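You operate a simulated robot arm through the tools that you are given. There is no shell and no other tool. Be economical: measure what you need, move in short steps, check, and stop when the job is done.

You run a simulated robot arm. Do the job below in one go: nothing can be reset, and whatever is moved stays where it is left.

## Task
Seat, clamp and lock the blue casting, then fit the blue plug.
Fine: casting in the jig, plug right home in its mouth; leave the other plugs and castings.

The check looks at the end state, three seconds after you hand in, the way a careful person would. Anything else that was tipped, shoved, dropped, spilled or broken makes it a failure.

## Robot
A 7-joint arm with a two-finger parallel gripper, fixed in place. Base frame: the origin is at the foot of the arm, x ahead of it, y to its left, z up; the work surface is at about z = 820. Units: mm, degrees, N and s.
With the tool pointing down near the work surface it reaches from about 240 to 680 mm from the base axis. Its first joint turns from -66.0 to 66.0 degrees. Payload 2.4 kg.
The TCP is the grasp point between the finger pads, 30 mm short of the fingertips. In the tool frame z runs along the fingers and y along their closing line. The gripper opens to 94 mm. The fingers are 28 mm wide and 10 mm thick; the gripper's body (50 by 96 mm) begins 55 mm behind the TCP.
Orientation is told as [roll, pitch, yaw] about the base's x, y, z axes, in that order, counted from this pose: with the fingers straight down and closing along the base's y, the tool's x points along the base's -x, its y along +y and its z along -z.

## Interface
- The arm moves only by the tool step_arm. Its argument "moves" is a list of rows, each a list of 7 numbers: the turn, a rotation vector about the tool's x, y, z in degrees, then the shift along the tool's x, y, z in mm, then the gripper command, from -1 (shut) to 1 (fully open), values between in proportion. In form: [[wx, wy, wz, dx, dy, dz, claw], ...]. A call has 1 to 8 rows; each row is the pose to reach, as a shift and turn from the pose commanded when the call began, along the tool's axes at that moment. Rows are played at 5 a second. More than 50 mm and 8.6 degrees between two rows, or a gripper value outside its range, and nothing of the call is played. Where a pose cannot be reached the arm comes as near as it can. A force on the tool above 90 N (or 10 N above the force at the start of the call, whichever is more), or a blocked arm, ends the call early, and 0.2 s more pass. Each finger travels about 153 mm/s and halts on what it meets, pressing with about 43 N; the grip force reading is that of the motor and also rises with nothing between the fingers. The clock runs only during rows and for 0.2 s after the last one: add rows that repeat a pose to give the fingers time. It gives the time, the measured TCP pose, the force on the tool (base axes), the opening and the grip force at its end, in the units of the frame above (readings bear some noise).
- Cameras (640 x 400 px; columns grow to the right, rows downward): "scene" is fixed at [46, 477.1, 1461.2]; the picture's right is [-0.69, -0.72, 0.00], its down [-0.30, 0.28, -0.91] and it looks along [0.66, -0.63, -0.41] (base axes); focal length 363 px, centre (320, 200). "wrist" rides on the gripper at [-37, 0, -58] in the tool frame; the picture's right is [0.00, -1.00, 0.00], its down [0.97, 0.00, -0.24] and it looks along [0.24, 0.00, 0.97] (tool axes); focal length 218 px, centre (320, 200).
- grab_frame(camera): a new picture of that camera. It takes no simulated time.
- locate(camera, pixels): for up to 12 pixels [column, row] of the newest picture of that camera ("zoom" is the newest enlarged one), the place [x, y, z] in the base frame of the surface seen there, good to about 2 mm. It takes no simulated time.
- close_up(camera, box): a new picture of the part [left, top, right, bottom] of that camera's present view, enlarged. It takes no simulated time.
- finish_job(): hands the job in; it is judged then, once.

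Go step by step. Measure first, check grasps and placings, and put right what went wrong. The budget is 80 turns and 38 pictures, counting those below and the enlarged ones. Unless the task says otherwise, let go and move clear before handing in, and close with one line.

The tools are called after ">>>" as a command line: name --pt "numbers of a row" for each row, then --argument value for the rest, lists and objects as JSON in quotes. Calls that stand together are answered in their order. step_arm: Moves the arm, as the interface text tells. Its arguments: {"type":"object","properties":{"moves":{"type":"array"}},"required":["moves"]} The other tools are called the same way: grab_frame (camera) takes a picture; locate (camera, pixels) gives the place of the surface under pixels of a picture; close_up (camera, box) takes an enlarged picture of a part of a camera's view; finish_job () hands the job in.

At the start:

```text
time_s: 0.0
ee_pos: [419.0, -73.4, 1243.2]
tcp_rot: [0.0, -0.1, 0.0]
wrist_force: [-0.4, 0.4, -0.2]
finger_gap: 94.1
gripper_force: 0.2
```

scene: 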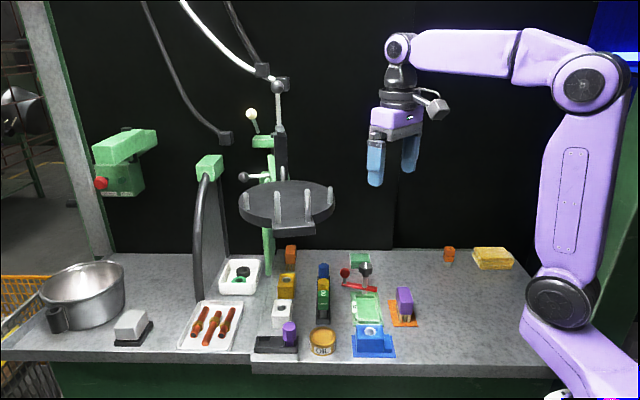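
wrist: 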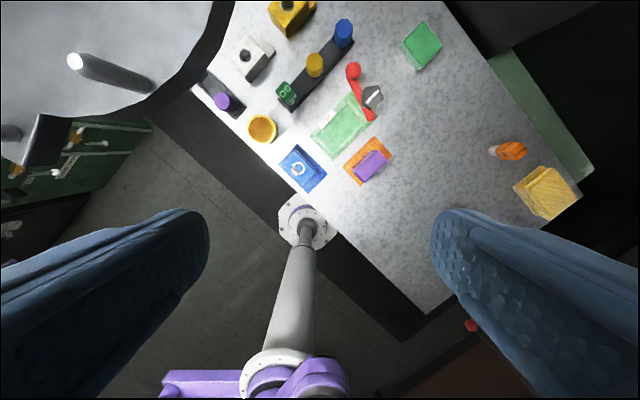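

The scene shows the blue casting near (373,342), a green jig near (365,305) with a red lever at (358,285), and plugs on a rack near (322,290). I'll enlarge that region from both cameras.

>>> close_up --camera "scene" --box '[250, 235, 430, 365]'

>>> close_up --camera "wrist" --box '[190, 0, 450, 210]'

```text
3.08 times, centred on (340, 300) of scene
```

zoom: 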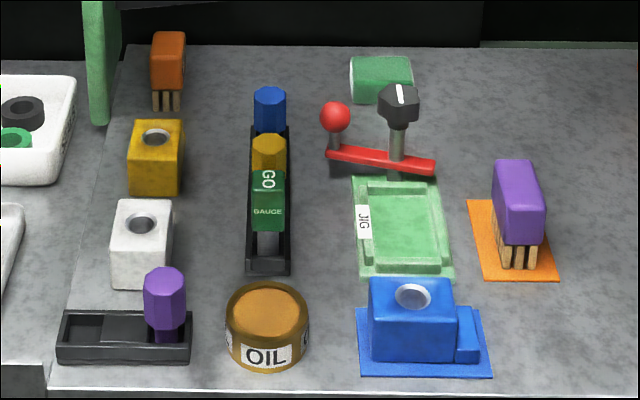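

```text
1.90 times, centred on (320, 105) of wrist
```

zoom: 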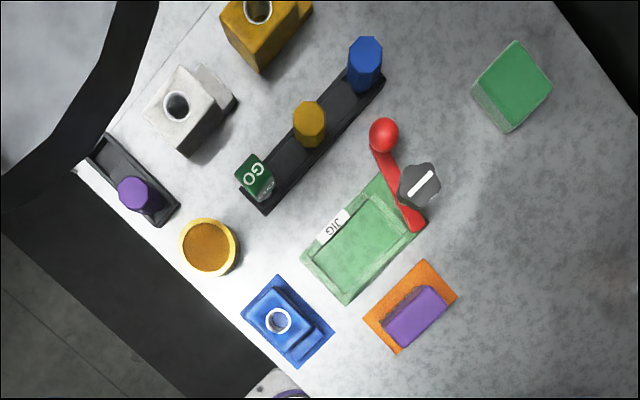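

The wrist close-up shows the casting with a side step at (275,320), the jig pocket at (365,240), the red lever with ball (383,135) and black knob (420,185), and the blue plug (365,60). I'll measure them.

>>> locate --camera "zoom" --pixels '[[302, 255], [346, 302], [425, 230], [381, 175], [345, 245], [383, 135], [420, 185], [412, 222], [365, 50], [278, 320], [277, 277], [310, 335]]'

>>> close_up --camera "scene" --box '[335, 245, 415, 305]'

```text
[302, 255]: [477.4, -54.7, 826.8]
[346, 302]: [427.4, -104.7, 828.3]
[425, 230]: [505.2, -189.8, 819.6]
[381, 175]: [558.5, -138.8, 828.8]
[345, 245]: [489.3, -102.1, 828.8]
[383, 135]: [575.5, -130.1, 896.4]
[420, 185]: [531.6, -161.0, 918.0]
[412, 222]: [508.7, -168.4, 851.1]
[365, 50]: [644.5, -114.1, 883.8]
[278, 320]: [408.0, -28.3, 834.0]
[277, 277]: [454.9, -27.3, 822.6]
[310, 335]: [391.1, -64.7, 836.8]
```

```text
6.67 times, centred on (375, 275) of scene
```

zoom: 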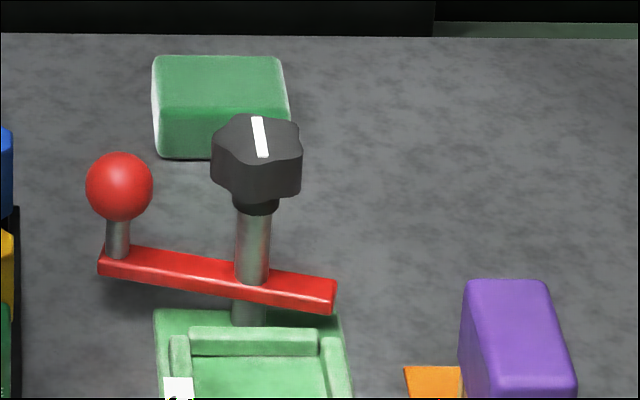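

The jig lies turned by about 45° with its clamp bar swinging on a post. I'll bring the wrist camera lower over the jig.

>>> step_arm --pt "0 0 0 -25 -8 40 1" --pt "0 0 0 -50 -16 80 1" --pt "0 0 0 -75 -24 120 1" --pt "0 0 0 -101 -32 163 1" --pt "0 0 0 -101 -32 163 1"

>>> grab_frame --camera "wrist"

```text
refused: row 4 steps farther than a row can; nothing moved
```

```text
32 pictures are left
```

wrist: 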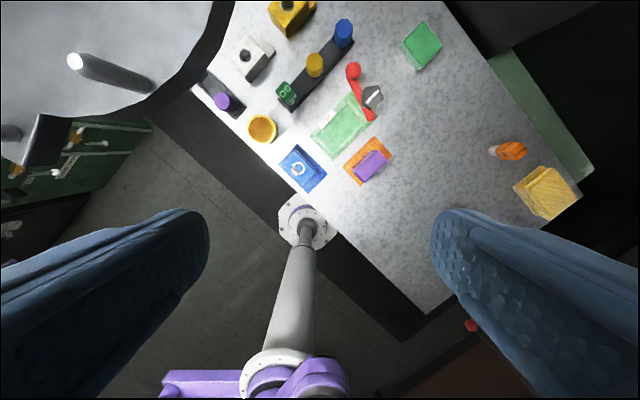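

A row was just over 50 mm; I'll respace it.

>>> step_arm --pt "0 0 0 -20 -7 33 1" --pt "0 0 0 -40 -14 66 1" --pt "0 0 0 -60 -20 99 1" --pt "0 0 0 -80 -26 132 1" --pt "0 0 0 -100 -32 163 1" --pt "0 0 0 -100 -32 163 1"

>>> grab_frame --camera "wrist"

```text
time_s: 1.4
ee_pos: [518.6, -105.5, 1079.4]
tcp_rot: [0.0, 0.0, 0.0]
wrist_force: [0.0, 0.5, 0.1]
finger_gap: 94.0
gripper_force: 0.1
```

```text
31 pictures are left
```

wrist: 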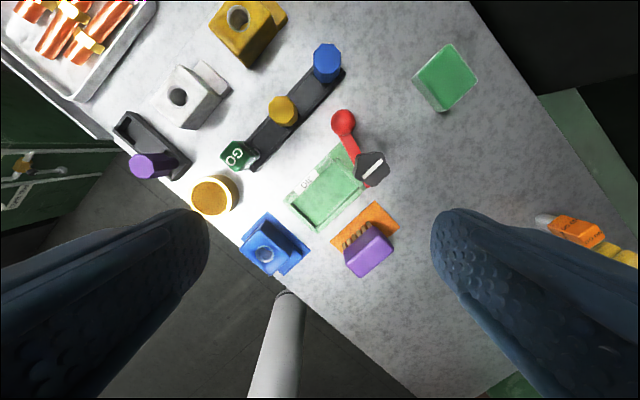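

Good view now. I'll enlarge casting, jig and clamp together.

>>> close_up --camera "wrist" --box '[225, 95, 405, 285]'

```text
2.11 times, centred on (315, 190) of wrist
```

zoom: 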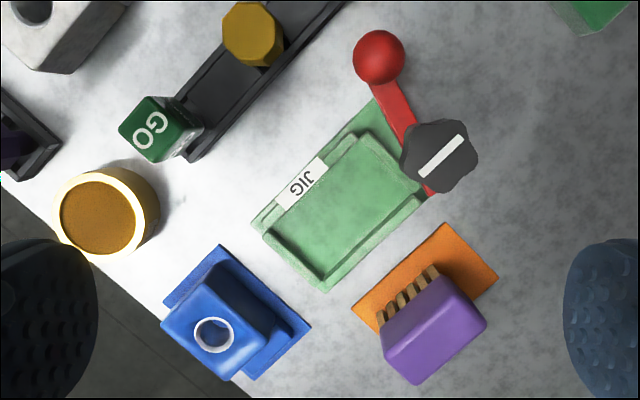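

Measuring the casting (top corners, step) and the jig's inner pocket corners.

>>> locate --camera "zoom" --pixels '[[163, 325], [208, 374], [267, 322], [222, 268], [212, 334], [248, 376], [294, 333], [280, 338], [262, 362], [218, 245], [310, 326], [180, 308]]'

>>> locate --camera "zoom" --pixels '[[252, 225], [325, 292], [264, 236], [324, 276], [330, 215], [418, 195], [365, 140], [372, 102], [434, 190], [312, 187], [380, 230], [420, 205]]'

>>> locate --camera "zoom" --pixels '[[378, 57], [440, 158], [425, 172], [460, 140], [395, 105], [402, 130], [429, 190], [378, 30], [378, 84], [405, 57], [352, 57], [475, 158]]'

```text
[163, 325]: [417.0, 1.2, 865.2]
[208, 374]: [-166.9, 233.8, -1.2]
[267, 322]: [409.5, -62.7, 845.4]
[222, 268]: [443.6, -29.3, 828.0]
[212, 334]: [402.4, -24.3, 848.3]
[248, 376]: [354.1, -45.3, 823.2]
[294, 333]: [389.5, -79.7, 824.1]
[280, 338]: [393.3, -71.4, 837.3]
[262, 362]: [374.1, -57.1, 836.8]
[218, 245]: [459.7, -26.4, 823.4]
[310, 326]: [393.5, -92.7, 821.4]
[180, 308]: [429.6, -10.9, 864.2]
```

```text
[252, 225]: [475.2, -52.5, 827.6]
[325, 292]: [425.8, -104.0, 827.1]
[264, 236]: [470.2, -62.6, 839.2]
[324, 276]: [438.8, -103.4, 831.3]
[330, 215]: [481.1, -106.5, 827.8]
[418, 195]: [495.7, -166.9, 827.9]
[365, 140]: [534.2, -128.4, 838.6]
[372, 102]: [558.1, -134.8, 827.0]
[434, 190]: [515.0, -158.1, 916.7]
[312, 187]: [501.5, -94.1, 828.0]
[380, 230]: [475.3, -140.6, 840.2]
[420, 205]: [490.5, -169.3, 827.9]
```

```text
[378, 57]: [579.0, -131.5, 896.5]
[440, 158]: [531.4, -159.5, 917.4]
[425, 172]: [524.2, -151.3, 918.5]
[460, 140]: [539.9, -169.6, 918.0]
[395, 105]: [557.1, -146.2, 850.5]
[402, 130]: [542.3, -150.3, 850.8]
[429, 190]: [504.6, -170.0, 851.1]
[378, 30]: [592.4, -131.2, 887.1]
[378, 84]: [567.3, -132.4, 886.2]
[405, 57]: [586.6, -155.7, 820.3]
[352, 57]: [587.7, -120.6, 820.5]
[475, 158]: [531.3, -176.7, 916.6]
```

Casting top is z≈865, step ≈837, pocket floor ≈828, and the clamp bar is ≈851. Before moving toward +y I'll measure the hanging disc and other obstacles in the scene view.

>>> grab_frame --camera "scene"

>>> locate --camera "scene" --pixels '[[333, 205], [310, 225], [287, 188], [241, 205], [270, 230], [280, 130], [262, 142], [210, 165], [360, 259], [372, 257], [323, 266], [294, 200]]'

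```text
29 pictures are left
```

scene: 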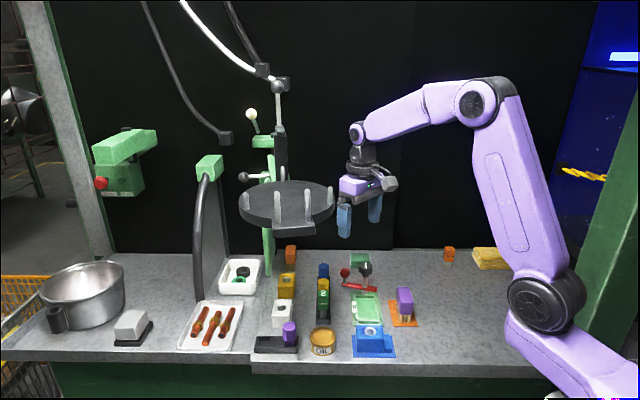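

```text
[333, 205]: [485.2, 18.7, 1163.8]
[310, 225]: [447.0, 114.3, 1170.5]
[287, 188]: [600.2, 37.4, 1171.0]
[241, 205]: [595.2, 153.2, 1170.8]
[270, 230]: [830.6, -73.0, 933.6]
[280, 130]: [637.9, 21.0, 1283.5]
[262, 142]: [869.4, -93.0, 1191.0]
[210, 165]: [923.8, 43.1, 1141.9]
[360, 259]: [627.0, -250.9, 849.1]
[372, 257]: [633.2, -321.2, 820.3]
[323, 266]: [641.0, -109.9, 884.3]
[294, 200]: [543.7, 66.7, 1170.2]
```

The disc's edge is near (485,19) at z≈1165, so staying low near y<0 is fine. I'll go above the casting with yaw 45.

>>> step_arm --pt "0 0 -7.5 19 13 12 1" --pt "0 0 -15 38 26 24 1" --pt "0 0 -22.5 57 39 36 1" --pt "0 0 -30 76 52 48 1" --pt "0 0 -37.5 95 65 60 1" --pt "0 0 -45 113 78 70 1" --pt "0 0 -45 113 78 70 1"

>>> grab_frame --camera "wrist"

```text
time_s: 3.0
ee_pos: [405.0, -26.9, 1009.8]
tcp_rot: [-0.1, 0.0, 45.2]
wrist_force: [0.0, -0.2, 1.5]
finger_gap: 94.0
gripper_force: 0.0
```

```text
28 pictures are left
```

wrist: 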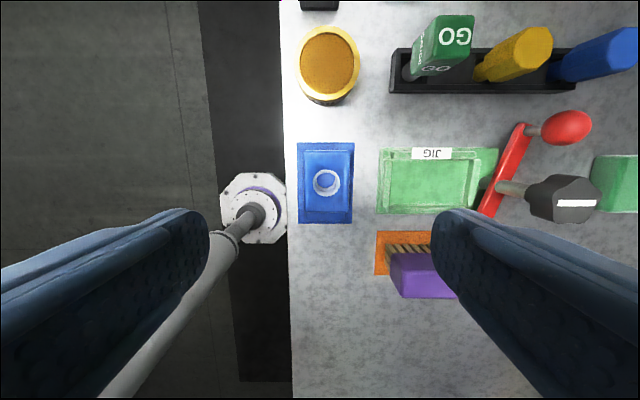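

At yaw 45 everything is square with the picture: casting at (326,183), jig at (435,180). Enlarging both for measurement.

>>> close_up --camera "wrist" --box '[285, 125, 515, 240]'

```text
2.78 times, centred on (400, 182) of wrist
```

zoom: 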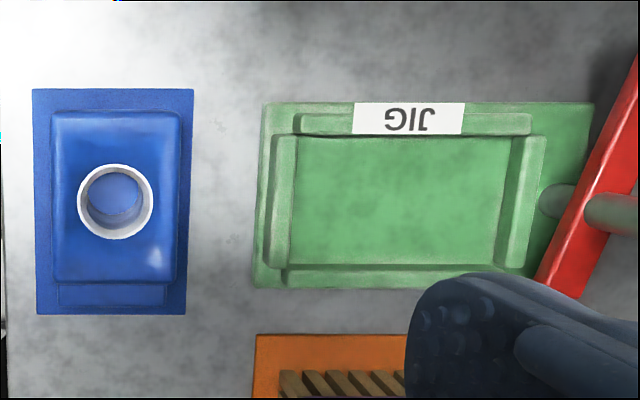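

Measuring block, step and pocket corners from this aligned view.

>>> locate --camera "zoom" --pixels '[[60, 120], [172, 120], [172, 275], [62, 275], [60, 297], [164, 297], [116, 165], [116, 237], [79, 200], [152, 200], [110, 301], [55, 200]]'

>>> locate --camera "zoom" --pixels '[[298, 142], [506, 142], [494, 258], [296, 258], [293, 200], [505, 190], [400, 139], [400, 262], [280, 200], [525, 190], [320, 125], [400, 275]]'

```text
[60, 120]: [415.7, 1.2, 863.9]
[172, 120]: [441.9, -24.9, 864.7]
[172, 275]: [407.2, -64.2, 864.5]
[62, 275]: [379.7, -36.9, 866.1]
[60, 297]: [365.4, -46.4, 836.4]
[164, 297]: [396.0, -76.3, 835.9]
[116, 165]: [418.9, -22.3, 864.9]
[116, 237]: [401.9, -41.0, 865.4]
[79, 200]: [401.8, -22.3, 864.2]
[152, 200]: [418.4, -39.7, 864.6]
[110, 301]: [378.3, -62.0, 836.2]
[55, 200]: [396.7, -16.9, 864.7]
```

```text
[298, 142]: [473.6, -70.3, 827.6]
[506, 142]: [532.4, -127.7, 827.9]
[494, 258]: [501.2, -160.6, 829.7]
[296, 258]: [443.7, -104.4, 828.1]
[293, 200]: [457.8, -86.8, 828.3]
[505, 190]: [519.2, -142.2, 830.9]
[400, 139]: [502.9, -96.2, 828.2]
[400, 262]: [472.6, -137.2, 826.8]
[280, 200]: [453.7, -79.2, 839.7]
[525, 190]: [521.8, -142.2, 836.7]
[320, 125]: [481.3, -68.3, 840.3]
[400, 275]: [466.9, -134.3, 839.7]
```

The casting block is about 44 × 58 mm, centred near (410,−31), and the pocket is centred near U-axis middle with the step meant to go to the post end. I'll descend with yaw 45, keeping tips above rim height, half opened.

>>> step_arm --pt "0 0 0 -1 -7 10 0.5" --pt "0 0 0 -1 -7 50 0.5" --pt "0 0 0 -1 -7 90 0.5" --pt "0 0 0 -1 -7 120 0.5" --pt "0 0 0 -1 -7 142 0.5" --pt "0 0 0 -1 -7 142 0.5"

>>> close_up --camera "scene" --box '[290, 240, 450, 360]'

```text
time_s: 4.4
ee_pos: [411.0, -31.8, 867.4]
tcp_rot: [0.0, -0.1, 45.0]
wrist_force: [-0.9, 0.2, -0.5]
finger_gap: 70.5
gripper_force: 0.2
```

```text
3.33 times, centred on (370, 300) of scene
```

zoom: 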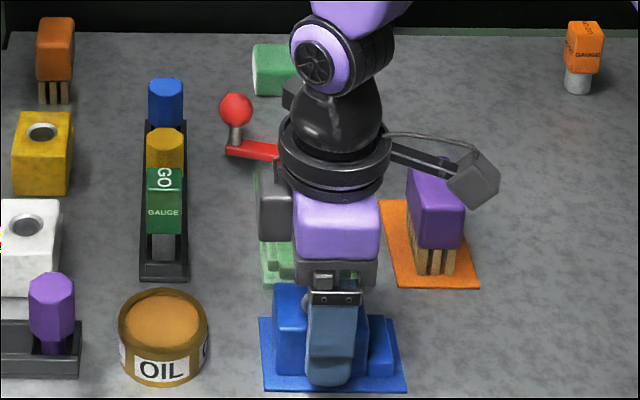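

The fingers straddle the block. A box sticks out on the tool +x side at (475,185); I'll locate its height since it would end up near the knob, and close the grip.

>>> locate --camera "zoom" --pixels '[[475, 200], [460, 195], [490, 175], [480, 158], [340, 265], [335, 225], [270, 235], [335, 160]]'

>>> step_arm --pt "0 0 0 0 0 0 -1" --pt "0 0 0 0 0 0 -1" --pt "0 0 0 0 0 0 -1"

```text
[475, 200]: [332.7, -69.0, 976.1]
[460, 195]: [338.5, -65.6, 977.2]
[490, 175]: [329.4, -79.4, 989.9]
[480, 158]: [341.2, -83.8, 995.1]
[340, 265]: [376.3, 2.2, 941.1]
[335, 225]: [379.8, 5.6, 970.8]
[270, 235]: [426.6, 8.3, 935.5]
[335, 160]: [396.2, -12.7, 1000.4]
```

```text
time_s: 5.2
ee_pos: [410.3, -31.7, 870.9]
tcp_rot: [0.0, -0.1, 45.0]
wrist_force: [-10.6, 5.0, 60.6]
finger_gap: 43.5
gripper_force: 43.5
```

Gap 43.5 holds the block, but there is a 60 N upward force and the TCP rose 3.5 mm. I'll look closely before lifting.

>>> close_up --camera "scene" --box '[340, 310, 412, 360]'

>>> step_arm --pt "0 0 0 0 0 -3 -1" --pt "0 0 0 0 0 -3 -1"

```text
8.00 times, centred on (376, 335) of scene
```

zoom: 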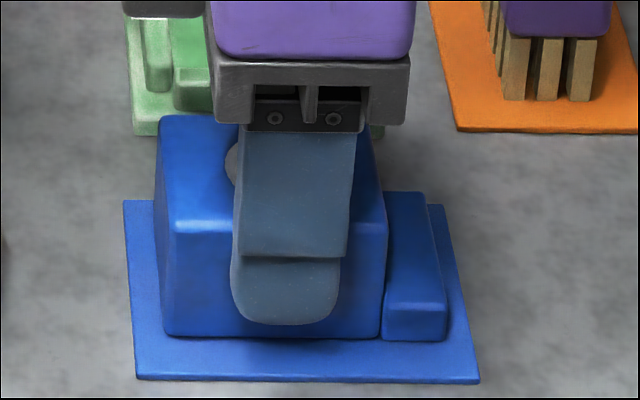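

```text
time_s: 5.8
ee_pos: [410.9, -32.2, 870.6]
tcp_rot: [0.0, 0.0, 44.9]
wrist_force: [0.2, 0.7, 1.4]
finger_gap: 43.7
gripper_force: 43.5
```

The force relaxed to about zero with the grip kept. Lifting.

>>> step_arm --pt "0 0 0 0 0 -20 -1" --pt "0 0 0 0 0 -50 -1" --pt "0 0 0 0 0 -80 -1" --pt "0 0 0 0 0 -80 -1"

>>> close_up --camera "scene" --box '[310, 230, 438, 355]'

```text
time_s: 6.8
ee_pos: [411.5, -31.3, 952.4]
tcp_rot: [0.0, -0.1, 45.1]
wrist_force: [0.5, 0.1, -2.3]
finger_gap: 43.6
gripper_force: 43.8
```

```text
3.20 times, centred on (374, 292) of scene
```

zoom: 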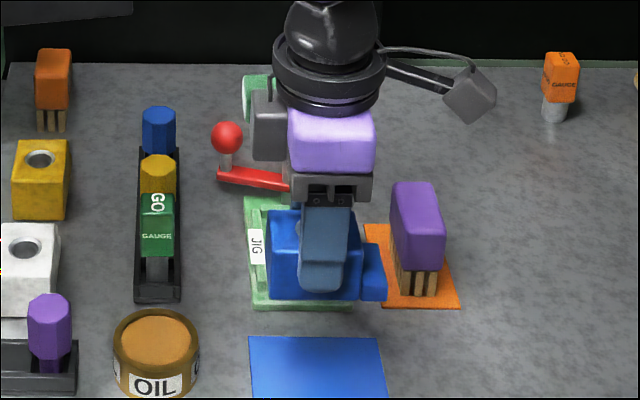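

Casting is held level. Now rotating it +90° while carrying it toward the jig.

>>> step_arm --pt "0 0 -8 0 -5 -5 -1" --pt "0 0 -16 1 -10 -5 -1" --pt "0 0 -24 2 -18 -5 -1" --pt "0 0 -32 3 -26 -5 -1" --pt "0 0 -40 4 -34 -5 -1" --pt "0 0 -48 5 -42 -5 -1" --pt "0 0 -56 5.5 -50 -5 -1" --pt "0 0 -64 5.7 -58 -5 -1"

```text
time_s: 8.6
ee_pos: [447.3, -77.7, 956.8]
tcp_rot: [0.0, 0.0, 109.1]
wrist_force: [0.7, -0.7, -2.4]
finger_gap: 43.7
gripper_force: 43.0
```

Yaw 109 is reached fine. Finishing the turn to 135 and moving over the pocket.

>>> step_arm --pt "0 0 -8 3 -2 0 -1" --pt "0 0 -16 8 -4 0 -1" --pt "0 0 -22 15 -8 0 -1" --pt "0 0 -25.9 25 -13 0 -1" --pt "0 0 -25.9 40.7 -21.4 0 -1" --pt "0 0 -25.9 40.7 -21.4 0 -1"

>>> grab_frame --camera "wrist"

>>> close_up --camera "scene" --box '[320, 240, 420, 340]'

```text
time_s: 10.0
ee_pos: [481.3, -108.7, 958.0]
tcp_rot: [0.0, 0.0, 135.0]
wrist_force: [0.3, -0.8, -2.2]
finger_gap: 44.0
gripper_force: 42.4
```

```text
23 pictures are left
```

wrist: 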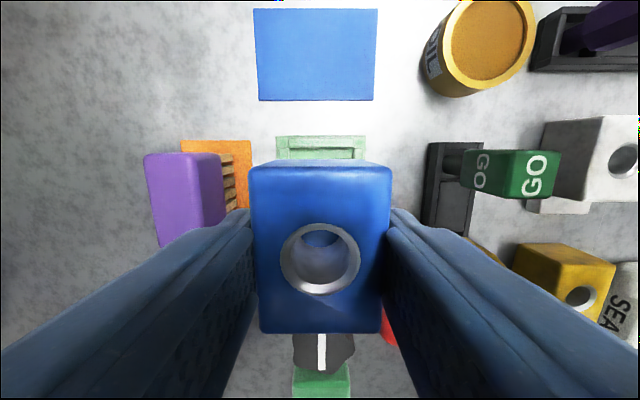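

```text
4.00 times, centred on (370, 290) of scene
```

zoom: 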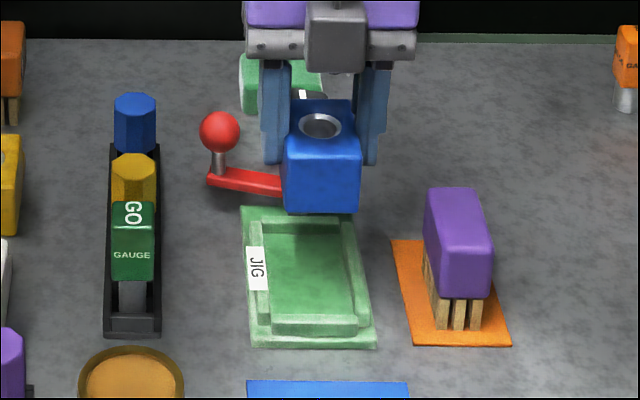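

Casting is square over the jig. I'll measure the held block's ring and corners to place it exactly.

>>> locate --camera "wrist" --pixels '[[285, 258], [357, 258], [320, 228], [320, 290], [252, 178], [388, 178], [262, 328], [376, 328], [320, 170], [320, 328], [285, 150], [355, 150]]'

```text
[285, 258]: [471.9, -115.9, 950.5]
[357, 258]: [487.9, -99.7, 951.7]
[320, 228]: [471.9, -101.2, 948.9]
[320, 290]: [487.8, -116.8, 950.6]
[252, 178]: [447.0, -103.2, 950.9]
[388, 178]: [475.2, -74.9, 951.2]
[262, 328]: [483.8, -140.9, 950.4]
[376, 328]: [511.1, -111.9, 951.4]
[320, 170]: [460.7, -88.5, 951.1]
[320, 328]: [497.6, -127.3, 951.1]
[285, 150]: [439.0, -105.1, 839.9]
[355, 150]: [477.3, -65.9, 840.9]
```

Held hole centre is (479.9,−108.6), matching the planned pocket centre, with the casting's base at about z 907. Descending to just above the rim.

>>> step_arm --pt "0 0 0 0 0 30 -1" --pt "0 0 0 0 0 55 -1" --pt "0 0 0 0 0 64 -1" --pt "0 0 0 0 0 64 -1"

>>> close_up --camera "scene" --box '[330, 260, 410, 335]'

```text
time_s: 11.0
ee_pos: [481.5, -108.2, 892.0]
tcp_rot: [0.0, 0.0, 134.8]
wrist_force: [0.1, -1.1, -1.4]
finger_gap: 43.6
gripper_force: 43.5
```

```text
5.33 times, centred on (370, 298) of scene
```

zoom: 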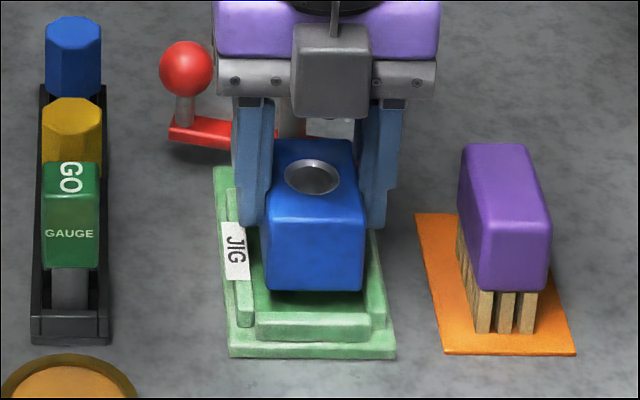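

I'll check clearances at the front of the pocket with points on the rim and block bottom edge.

>>> locate --camera "zoom" --pixels '[[315, 285], [315, 270], [315, 296], [315, 305], [315, 311], [315, 317], [315, 323], [315, 330], [259, 265], [246, 290], [370, 285], [377, 285]]'

```text
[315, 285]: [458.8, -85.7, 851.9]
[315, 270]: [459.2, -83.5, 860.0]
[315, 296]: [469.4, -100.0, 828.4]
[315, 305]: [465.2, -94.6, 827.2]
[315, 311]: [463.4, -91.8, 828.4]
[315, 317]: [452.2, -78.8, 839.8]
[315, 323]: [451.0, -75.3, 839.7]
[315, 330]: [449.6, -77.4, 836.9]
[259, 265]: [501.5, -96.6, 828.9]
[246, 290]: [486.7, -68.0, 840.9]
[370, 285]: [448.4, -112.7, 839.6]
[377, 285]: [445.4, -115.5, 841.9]
```

Block front is at U≈384.5 versus wall ≈379–381, and sides have about 3 mm each: it will drop in. Lowering gently to contact.

>>> step_arm --pt "0 0 0 0 0 5 -1" --pt "0 0 0 0 0 9 -1" --pt "0 0 0 0 0 11 -1" --pt "0 0 0 0 0 12.5 -1" --pt "0 0 0 0 0 13.5 -1" --pt "0 0 0 0 0 14.5 -1"

```text
time_s: 12.4
ee_pos: [482.0, -108.8, 878.0]
tcp_rot: [-0.1, 0.0, 135.0]
wrist_force: [0.6, 0.4, -2.6]
finger_gap: 43.9
gripper_force: 43.3
```

No contact yet at 878.0; continuing a little at a time.

>>> step_arm --pt "0 0 0 0 0 0.7 -1" --pt "0 0 0 0 0 1.4 -1" --pt "0 0 0 0 0 2.1 -1" --pt "0 0 0 0 0 2.8 -1"

>>> close_up --camera "scene" --box '[330, 260, 410, 335]'

```text
time_s: 13.4
ee_pos: [480.6, -106.8, 874.4]
tcp_rot: [0.1, -0.1, 134.9]
wrist_force: [-0.6, -0.2, -1.7]
finger_gap: 43.8
gripper_force: 43.4
```

```text
5.33 times, centred on (370, 298) of scene
```

zoom: 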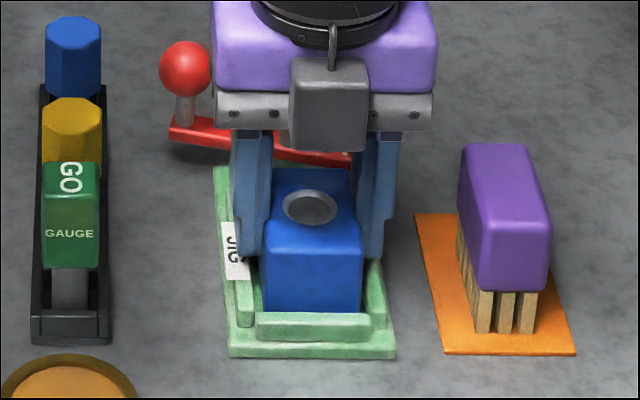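

It's inside the rim. Continuing until a contact force shows.

>>> step_arm --pt "0 0 0 0 0 0.7 -1" --pt "0 0 0 0 0 1.4 -1" --pt "0 0 0 0 0 2.1 -1"

>>> locate --camera "zoom" --pixels '[[310, 240], [300, 180], [280, 208], [337, 208], [310, 300], [275, 235], [350, 240]]'

```text
time_s: 14.2
ee_pos: [481.9, -107.8, 875.1]
tcp_rot: [-0.1, 0.1, 135.0]
wrist_force: [-10.5, 1.5, 44.5]
finger_gap: 43.5
gripper_force: 43.5
```

```text
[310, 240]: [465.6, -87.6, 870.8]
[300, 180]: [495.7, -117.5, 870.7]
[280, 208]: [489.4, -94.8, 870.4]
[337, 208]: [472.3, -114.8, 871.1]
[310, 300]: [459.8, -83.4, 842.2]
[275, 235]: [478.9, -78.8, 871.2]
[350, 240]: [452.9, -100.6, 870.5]
```

44 N contact and top at z≈870.8: seated on the floor. Opening a little and rising.

>>> step_arm --pt "0 0 0 0 0 -1 0.2" --pt "0 0 0 0 0 -1 0.2" --pt "0 0 0 0 0 -40 0.2" --pt "0 0 0 0 0 -80 0.2" --pt "0 0 0 0 0 -120 0.2" --pt "0 0 0 0 0 -120 0.2"

>>> grab_frame --camera "wrist"

```text
time_s: 15.6
ee_pos: [481.5, -109.0, 994.3]
tcp_rot: [-0.1, 0.0, 135.0]
wrist_force: [-1.0, -0.6, 0.0]
finger_gap: 56.3
gripper_force: 0.1
```

```text
19 pictures are left
```

wrist: 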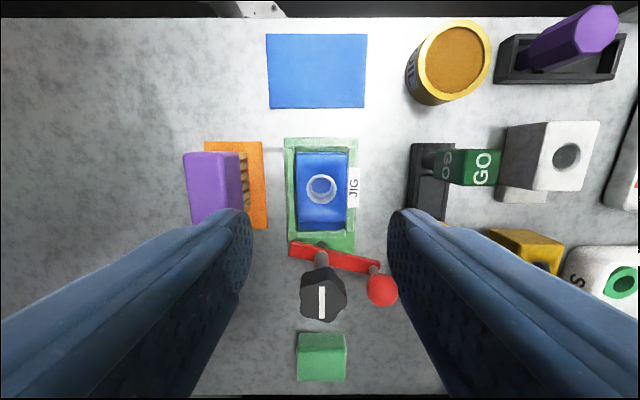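

The casting sits in the jig with its step at the clamp end. Enlarging to check fit and the clamp geometry.

>>> close_up --camera "wrist" --box '[260, 130, 420, 330]'

>>> locate --camera "zoom" --pixels '[[320, 212]]'

```text
2.00 times, centred on (340, 230) of wrist
```

zoom: 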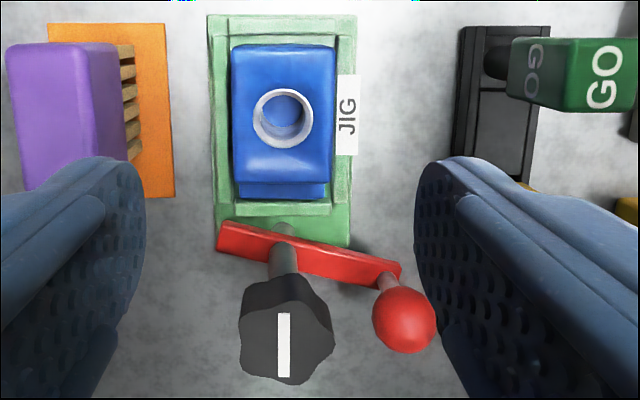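

```text
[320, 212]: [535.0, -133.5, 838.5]
```

Measuring the bar ends, ball, knob and step here.

>>> locate --camera "zoom" --pixels '[[222, 224], [222, 245], [398, 264], [398, 280], [278, 232], [283, 258], [404, 318], [432, 318], [260, 192], [310, 192], [284, 190], [240, 335]]'

>>> locate --camera "zoom" --pixels '[[284, 318], [284, 372], [332, 340], [310, 382], [376, 318], [404, 294], [404, 350], [382, 280], [223, 250], [270, 290], [300, 290]]'

```text
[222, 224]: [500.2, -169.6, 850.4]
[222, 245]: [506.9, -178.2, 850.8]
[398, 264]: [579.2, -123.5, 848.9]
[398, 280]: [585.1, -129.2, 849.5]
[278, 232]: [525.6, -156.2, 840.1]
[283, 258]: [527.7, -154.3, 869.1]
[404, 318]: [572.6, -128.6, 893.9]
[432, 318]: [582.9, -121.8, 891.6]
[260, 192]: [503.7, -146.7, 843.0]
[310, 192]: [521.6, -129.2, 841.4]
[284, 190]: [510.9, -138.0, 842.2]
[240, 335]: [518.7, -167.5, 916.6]
```

```text
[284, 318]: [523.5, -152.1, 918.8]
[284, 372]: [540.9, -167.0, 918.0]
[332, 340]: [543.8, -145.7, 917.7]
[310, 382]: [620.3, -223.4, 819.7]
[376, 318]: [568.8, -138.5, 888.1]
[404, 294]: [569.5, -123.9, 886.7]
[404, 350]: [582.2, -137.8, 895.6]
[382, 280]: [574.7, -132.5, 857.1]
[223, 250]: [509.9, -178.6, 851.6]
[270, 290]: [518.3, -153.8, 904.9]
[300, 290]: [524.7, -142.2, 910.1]
```

Bar short end (32 mm arm) will reach over the step when turned about −78°, so the red ball must go from (576,−130) to about (569,−198). I'll turn the gripper to yaw 0 and go above the ball.

>>> step_arm --pt "0 0 8.5 10 -6 0 0.2" --pt "0 0 17 20 -12 0 0" --pt "0 0 25.5 30 -18 0 -0.06" --pt "0 0 34 40 -24 0 -0.06" --pt "0 0 42.5 50 -30 0 -0.06" --pt "0 0 51 60 -36 0 -0.06" --pt "0 0 59.5 70 -44 0 -0.06" --pt "0 0 67.5 82 -52 0 -0.06"

>>> step_arm --pt "0 0 8.5 0 0 5 -0.06" --pt "0 0 17 0 0 10 -0.06" --pt "0 0 25.5 0 0 15 -0.06" --pt "0 0 34 0 0 20 -0.06" --pt "0 0 42.5 0 0 25 -0.06" --pt "0 0 51 0 0 30 -0.06" --pt "0 0 59.5 0 0 30 -0.06" --pt "0 0 67.5 0 0 30 -0.06"

>>> grab_frame --camera "wrist"

```text
time_s: 17.4
ee_pos: [577.1, -128.8, 992.7]
tcp_rot: [0.0, -0.1, 67.1]
wrist_force: [0.2, 0.3, 0.6]
finger_gap: 44.3
gripper_force: 0.1
```

```text
time_s: 19.2
ee_pos: [576.2, -130.2, 963.5]
tcp_rot: [0.0, 0.1, -0.4]
wrist_force: [-0.4, -0.8, -0.6]
finger_gap: 43.8
gripper_force: 0.0
```

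```text
17 pictures are left
```

wrist: 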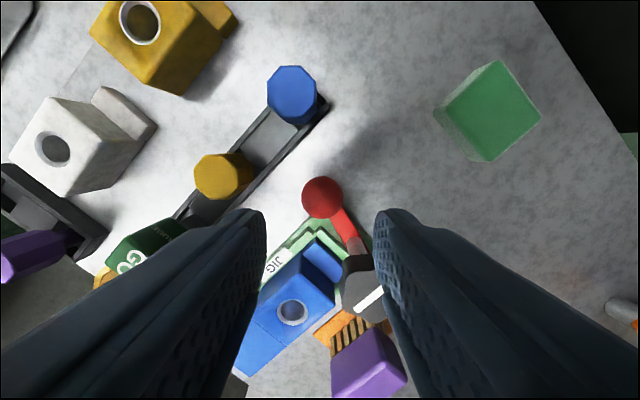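

Ball at (322,198) is nearly beneath the TCP. Locating it and neighbours exactly.

>>> locate --camera "wrist" --pixels '[[322, 198], [305, 198], [340, 198], [322, 180], [322, 215], [292, 95], [224, 177], [470, 140], [283, 75], [306, 72]]'

```text
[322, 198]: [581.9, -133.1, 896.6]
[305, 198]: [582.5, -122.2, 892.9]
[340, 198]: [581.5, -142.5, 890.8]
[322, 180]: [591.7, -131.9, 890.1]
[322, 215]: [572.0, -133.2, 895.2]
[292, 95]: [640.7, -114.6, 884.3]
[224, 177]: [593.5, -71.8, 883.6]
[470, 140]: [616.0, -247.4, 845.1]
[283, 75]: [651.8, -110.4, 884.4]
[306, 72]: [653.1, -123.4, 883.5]
```

Ball centre is about (579,−132,884). Descending over it and closing.

>>> step_arm --pt "0 0 0 -3 -2 25 -0.06" --pt "0 0 0 -3 -2 50 -0.06" --pt "0 0 0 -3 -2 68 -0.06" --pt "0 0 0 -3 -2 75 -0.06" --pt "0 0 0 -3 -2 75 -0.06" --pt "0 0 0 -3 -2 75 -0.5" --pt "0 0 0 -3 -2 75 -0.5"

```text
time_s: 20.8
ee_pos: [579.0, -131.1, 886.9]
tcp_rot: [0.0, 0.0, -0.1]
wrist_force: [2.8, 0.1, -3.7]
finger_gap: 27.3
gripper_force: 44.9
```

Ball held (27 mm). Now sweeping it clockwise about the post along an arc, with slightly relaxed fingers.

>>> step_arm --pt "0 0 0 -3.5 -7.2 0 -0.4" --pt "0 0 0 -6.1 -15.4 0 -0.4" --pt "0 0 0 -7.4 -23.9 0 -0.4" --pt "0 0 0 -7.3 -32.5 0 -0.4" --pt "0 0 0 -5.9 -41.1 0 -0.4" --pt "0 0 0 -3.1 -49.2 0 -0.4" --pt "0 0 0 0.9 -56.9 0 -0.4"

>>> close_up --camera "scene" --box '[320, 230, 420, 330]'

```text
time_s: 22.4
ee_pos: [578.4, -188.4, 888.5]
tcp_rot: [0.0, 0.0, 0.0]
wrist_force: [0.8, 1.3, -1.4]
finger_gap: 28.6
gripper_force: 0.1
```

```text
4.00 times, centred on (370, 280) of scene
```

zoom: 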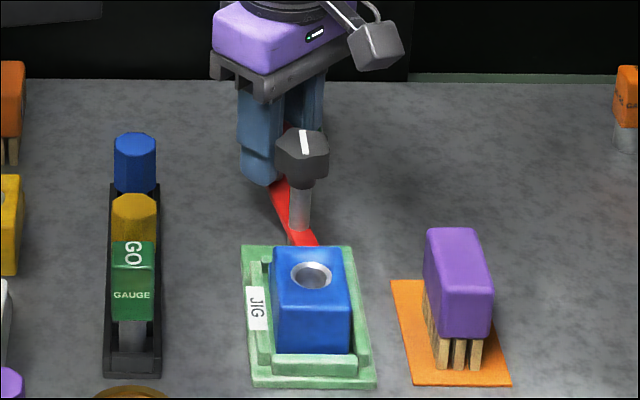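

The bar swings freely and its short end is nearing the step. Finishing the last ~14°.

>>> step_arm --pt "0 0 0 5.1 -7 0 -0.4" --pt "0 0 0 9.3 -11.4 0 -0.4" --pt "0 0 0 9.3 -11.4 0 -0.4"

>>> close_up --camera "wrist" --box '[200, 130, 440, 400]'

```text
time_s: 23.2
ee_pos: [569.3, -198.0, 887.8]
tcp_rot: [0.0, 0.1, 0.0]
wrist_force: [0.9, 4.9, -1.1]
finger_gap: 30.8
gripper_force: 1.9
```

```text
1.48 times, centred on (320, 265) of wrist
```

zoom: 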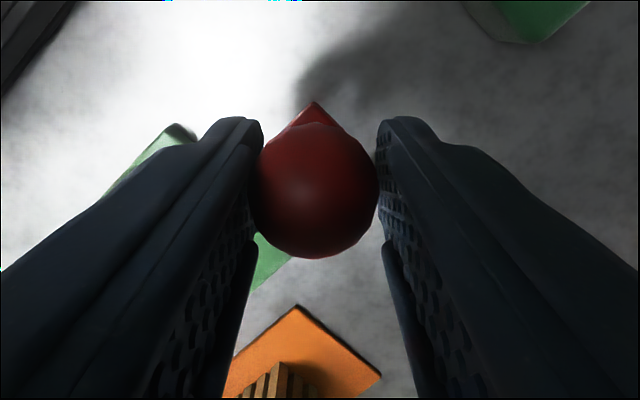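

The ball is at its end with slight resistance (finger forced to 30.8 mm). Opening, rising, and shifting to look at bar and knob.

>>> step_arm --pt "0 0 0 0 0 0 -0.05" --pt "0 0 0 0 0 0 -0.05" --pt "0 0 0 0 0 -40 -0.05" --pt "0 0 0 0 20 -75 -0.05" --pt "0 0 0 0 38 -110 -0.05" --pt "0 0 0 0 38 -110 -0.05"

>>> close_up --camera "wrist" --box '[220, 150, 420, 300]'

>>> close_up --camera "scene" --box '[330, 240, 410, 320]'

```text
time_s: 24.6
ee_pos: [568.7, -161.5, 999.0]
tcp_rot: [0.0, 0.1, -0.2]
wrist_force: [0.3, -0.2, 0.3]
finger_gap: 44.9
gripper_force: 0.1
```

```text
2.67 times, centred on (320, 225) of wrist
```

zoom: 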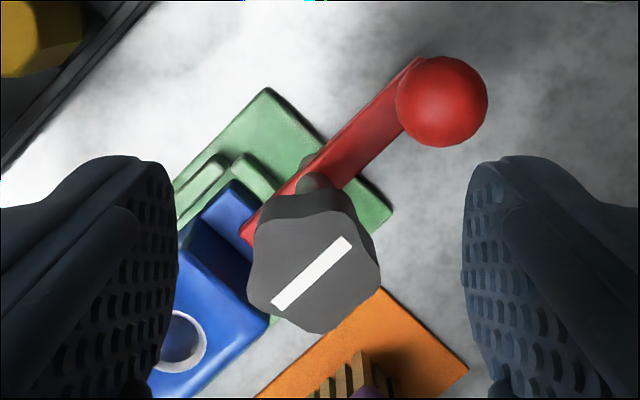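

```text
5.00 times, centred on (370, 280) of scene
```

zoom: 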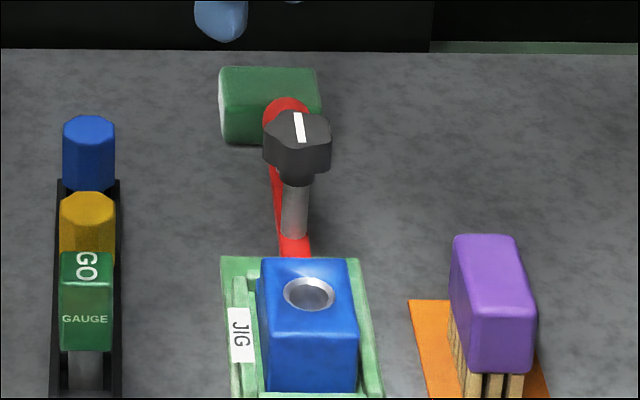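

The bar now lies along the jig axis over the step; the knob's white mark still points along the bar. To lock I'll grip the knob at yaw 90 and turn it clockwise 90°, first pre-rotating the gripper.

>>> step_arm --pt "0 0 -8.5 5 0 0 0.15" --pt "0 0 -17 10 0 0 0.15" --pt "0 0 -25.5 15 0 0 0.15" --pt "0 0 -34 20 1 0 0.15" --pt "0 0 -42.5 25 1 0 0.15" --pt "0 0 -51 30 1 0 0.15" --pt "0 0 -59.5 35 1.5 0 0.15" --pt "0 0 -68 37.2 1.5 0 0.15"

>>> step_arm --pt "0 0 -8 0 0 10 0.15" --pt "0 0 -16 0 0 20 0.15" --pt "0 0 -22 0 0 35 0.15" --pt "0 0 -22 0 0 50 0.15" --pt "0 0 -22 0 0 50 0.15"

>>> grab_frame --camera "wrist"

```text
time_s: 26.4
ee_pos: [532.3, -159.9, 998.0]
tcp_rot: [0.0, 0.0, 68.0]
wrist_force: [-1.1, 0.1, -0.3]
finger_gap: 54.0
gripper_force: 0.0
```

```text
time_s: 27.6
ee_pos: [531.2, -160.3, 948.1]
tcp_rot: [0.1, 0.0, 90.0]
wrist_force: [0.1, 0.5, 0.0]
finger_gap: 54.1
gripper_force: 0.2
```

```text
12 pictures are left
```

wrist: 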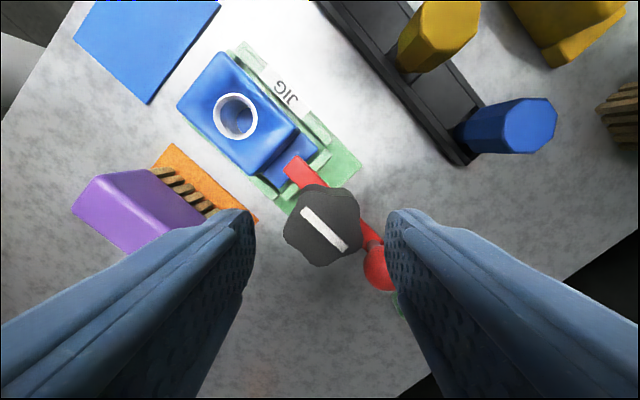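

The bar tip overlaps the step at (300,170) and the knob is centred under the fingers. Lowering and gripping the knob.

>>> step_arm --pt "0 0 0 0 0 12 0.15" --pt "0 0 0 0 0 24 0.15" --pt "0 0 0 0 0 24 0.15" --pt "0 0 0 0 0 24 -1" --pt "0 0 0 0 0 24 -1" --pt "0 0 0 0 0 24 -1"

```text
time_s: 29.0
ee_pos: [532.1, -159.9, 924.3]
tcp_rot: [-0.3, 0.1, 89.9]
wrist_force: [19.6, -4.1, -11.7]
finger_gap: 34.9
gripper_force: 45.0
```

Knob gripped (35 mm). Turning clockwise seen from above.

>>> step_arm --pt "0 0 7 0 0 0 -1" --pt "0 0 14 0 0 0 -1" --pt "0 0 21 0 0 0 -1" --pt "0 0 28 0 0 0 -1" --pt "0 0 35 0 0 0 -1" --pt "0 0 42 0 0 0 -1" --pt "0 0 49 0 0 0 -1"

>>> close_up --camera "wrist" --box '[220, 100, 420, 300]'

```text
time_s: 30.6
ee_pos: [530.2, -159.6, 924.2]
tcp_rot: [0.1, 0.1, 40.8]
wrist_force: [4.0, -1.8, -1.3]
finger_gap: 34.9
gripper_force: 45.2
```

```text
2.00 times, centred on (320, 200) of wrist
```

zoom: 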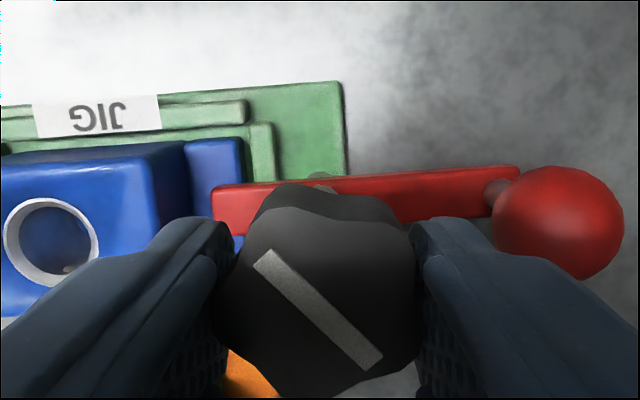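

The mark kept its angle to the fingers, so the knob has turned 49° with them. Continuing to 90°.

>>> step_arm --pt "0 0 7 0 0 0 -1" --pt "0 0 14 0 0 0 -1" --pt "0 0 21 0 0 0 -1" --pt "0 0 28 0 0 0 -1" --pt "0 0 35 0 0 0 -1" --pt "0 0 41 0 0 0 -1" --pt "0 0 41 0 0 0 -1"

>>> close_up --camera "wrist" --box '[220, 100, 420, 300]'

```text
time_s: 32.2
ee_pos: [530.9, -159.4, 923.9]
tcp_rot: [0.1, 0.2, -0.1]
wrist_force: [-12.9, 12.2, 9.0]
finger_gap: 34.9
gripper_force: 44.6
```

```text
2.00 times, centred on (320, 200) of wrist
```

zoom: 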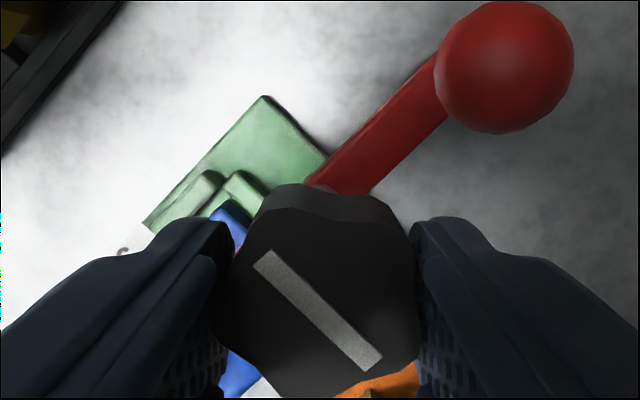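

The mark is now perpendicular to the bar and a reaction force has appeared, hinting at an end stop. I'll check the bar height and nudge 6° more.

>>> locate --camera "zoom" --pixels '[[370, 150], [420, 90], [340, 170], [400, 130]]'

>>> step_arm --pt "0 0 3 0 0 0 -1" --pt "0 0 6 0 0 0 -1" --pt "0 0 6 0 0 0 -1"

```text
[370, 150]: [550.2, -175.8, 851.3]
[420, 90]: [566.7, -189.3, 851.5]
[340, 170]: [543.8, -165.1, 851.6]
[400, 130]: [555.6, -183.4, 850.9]
```

```text
time_s: 33.0
ee_pos: [531.0, -158.0, 923.7]
tcp_rot: [0.1, 0.2, -6.1]
wrist_force: [-12.9, 18.4, 6.7]
finger_gap: 34.9
gripper_force: 44.8
```

Forces grew slightly. Releasing straight up and looking at the mark to see where the knob stands.

>>> step_arm --pt "0 0 0 0 0 0 0.15" --pt "0 0 0 0 0 0 0.15" --pt "0 0 0 0 0 -30 0.15" --pt "0 0 0 0 0 -70 0.15" --pt "0 0 0 0 0 -70 0.15"

>>> grab_frame --camera "wrist"

```text
time_s: 34.2
ee_pos: [531.8, -161.4, 995.0]
tcp_rot: [0.0, 0.0, -6.2]
wrist_force: [-0.4, 0.4, 0.6]
finger_gap: 54.2
gripper_force: 0.1
```

```text
9 pictures are left
```

wrist: 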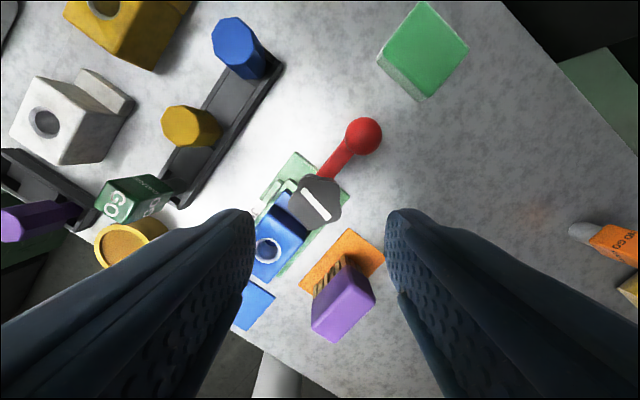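

Measuring the mark's direction versus the bar, plus the blue plug.

>>> locate --camera "wrist" --pixels '[[305, 192], [327, 218], [363, 135], [343, 155], [237, 40], [218, 28], [252, 30], [232, 20], [238, 62], [258, 245], [277, 252], [268, 241]]'

>>> close_up --camera "wrist" --box '[190, 0, 350, 270]'

```text
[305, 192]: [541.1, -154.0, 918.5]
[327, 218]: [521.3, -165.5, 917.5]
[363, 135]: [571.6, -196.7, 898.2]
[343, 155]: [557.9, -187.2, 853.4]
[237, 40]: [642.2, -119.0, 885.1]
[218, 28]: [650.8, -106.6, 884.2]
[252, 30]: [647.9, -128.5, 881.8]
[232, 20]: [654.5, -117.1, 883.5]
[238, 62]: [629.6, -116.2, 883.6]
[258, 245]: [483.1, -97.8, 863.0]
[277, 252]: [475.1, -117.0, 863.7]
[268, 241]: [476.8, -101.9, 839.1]
```

```text
1.48 times, centred on (270, 135) of wrist
```

zoom: 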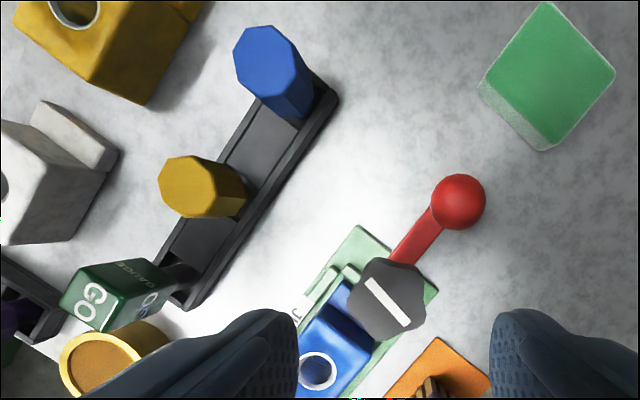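

The mark is about 97° from its start, so no hard stop was passed. I'll regrip and turn a further 25° to find whether a stop exists.

>>> step_arm --pt "0 0 0 0 0 40 0.15" --pt "0 0 0 0 1 71 0.15" --pt "0 0 0 0 1 71 0.15" --pt "0 0 0 0 1 71 -1" --pt "0 0 0 0 1 71 -1" --pt "0 0 0 0 1 71 -1"

>>> step_arm --pt "0 0 6 0 0 0 -1" --pt "0 0 12 0 0 0 -1" --pt "0 0 18 0 0 0 -1" --pt "0 0 24 0 0 0 -1" --pt "0 0 24 0 0 0 -1"

>>> close_up --camera "wrist" --box '[220, 100, 420, 300]'

```text
time_s: 35.6
ee_pos: [534.0, -159.3, 921.3]
tcp_rot: [0.0, 0.0, -6.0]
wrist_force: [1.2, 4.1, -4.9]
finger_gap: 34.5
gripper_force: 44.7
```

```text
time_s: 36.8
ee_pos: [532.1, -158.1, 923.1]
tcp_rot: [0.0, 0.0, -30.2]
wrist_force: [1.6, 10.3, -1.2]
finger_gap: 34.8
gripper_force: 44.8
```

```text
2.00 times, centred on (320, 200) of wrist
```

zoom: 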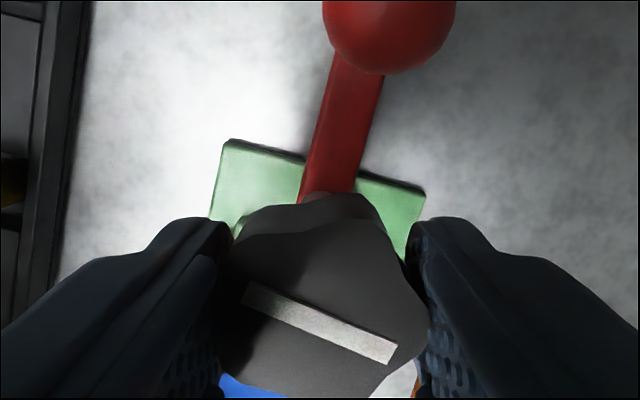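

The mark shifted relative to the fingers (about 23° now instead of 45°), so the knob is against its stop with the mark across the bar: locked. Releasing and moving above the blue plug at yaw −45.

>>> step_arm --pt "0 0 0 0 0 0 0.1" --pt "0 0 0 0 0 0 0.1" --pt "0 0 0 0 0 -35 0.1" --pt "0 0 0 0 0 -70 0.1" --pt "0 0 5 -25 31 -70 0.1" --pt "0 0 10 -50 62 -70 0.1" --pt "0 0 14.8 -73.6 91.6 -70 0.1" --pt "0 0 14.8 -73.6 91.6 -70 0.1"

>>> grab_frame --camera "wrist"

```text
time_s: 38.6
ee_pos: [642.4, -118.2, 994.1]
tcp_rot: [0.0, 0.0, -44.9]
wrist_force: [-0.3, 0.3, -0.2]
finger_gap: 51.9
gripper_force: 0.0
```

```text
6 pictures are left
```

wrist: 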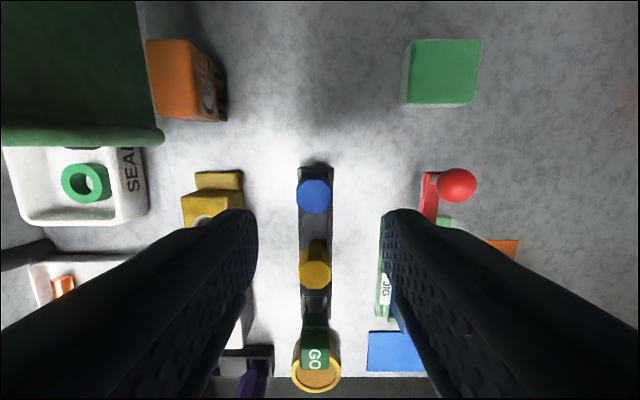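

Plug top at (315,196). Locating its edges.

>>> locate --camera "wrist" --pixels '[[315, 195], [300, 195], [329, 195], [315, 182], [315, 208], [315, 225], [305, 225], [331, 225]]'

>>> close_up --camera "scene" --box '[295, 250, 375, 330]'

```text
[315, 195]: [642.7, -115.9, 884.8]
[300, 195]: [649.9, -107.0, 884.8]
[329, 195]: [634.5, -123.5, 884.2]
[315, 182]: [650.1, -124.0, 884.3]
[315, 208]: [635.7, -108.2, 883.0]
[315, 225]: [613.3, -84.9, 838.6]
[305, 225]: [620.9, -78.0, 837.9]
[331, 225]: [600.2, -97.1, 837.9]
```

```text
5.00 times, centred on (335, 290) of scene
```

zoom: 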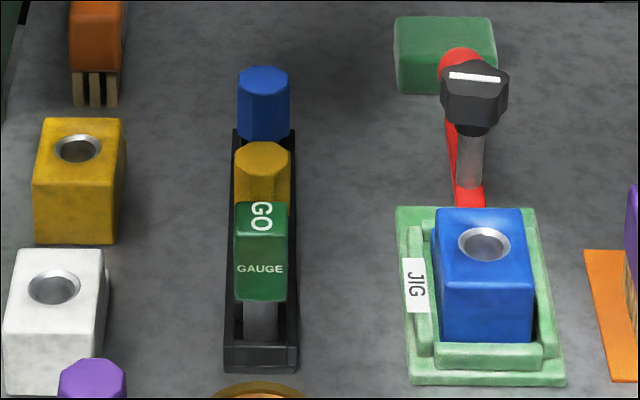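

The knob mark is clearly crosswise now. Checking the plug head's lower edge height.

>>> locate --camera "zoom" --pixels '[[263, 138], [263, 134], [263, 128], [263, 95], [250, 137], [275, 137], [462, 243], [507, 243], [485, 228], [485, 261], [485, 300], [265, 310]]'

```text
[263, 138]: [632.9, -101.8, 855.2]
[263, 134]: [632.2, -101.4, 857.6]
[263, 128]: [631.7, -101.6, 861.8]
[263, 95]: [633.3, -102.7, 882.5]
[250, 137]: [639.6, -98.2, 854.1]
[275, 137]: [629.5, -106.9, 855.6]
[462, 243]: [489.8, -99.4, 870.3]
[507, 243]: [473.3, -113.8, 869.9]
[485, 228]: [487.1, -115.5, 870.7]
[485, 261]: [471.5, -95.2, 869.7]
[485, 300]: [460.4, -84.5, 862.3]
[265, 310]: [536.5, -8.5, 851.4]
```

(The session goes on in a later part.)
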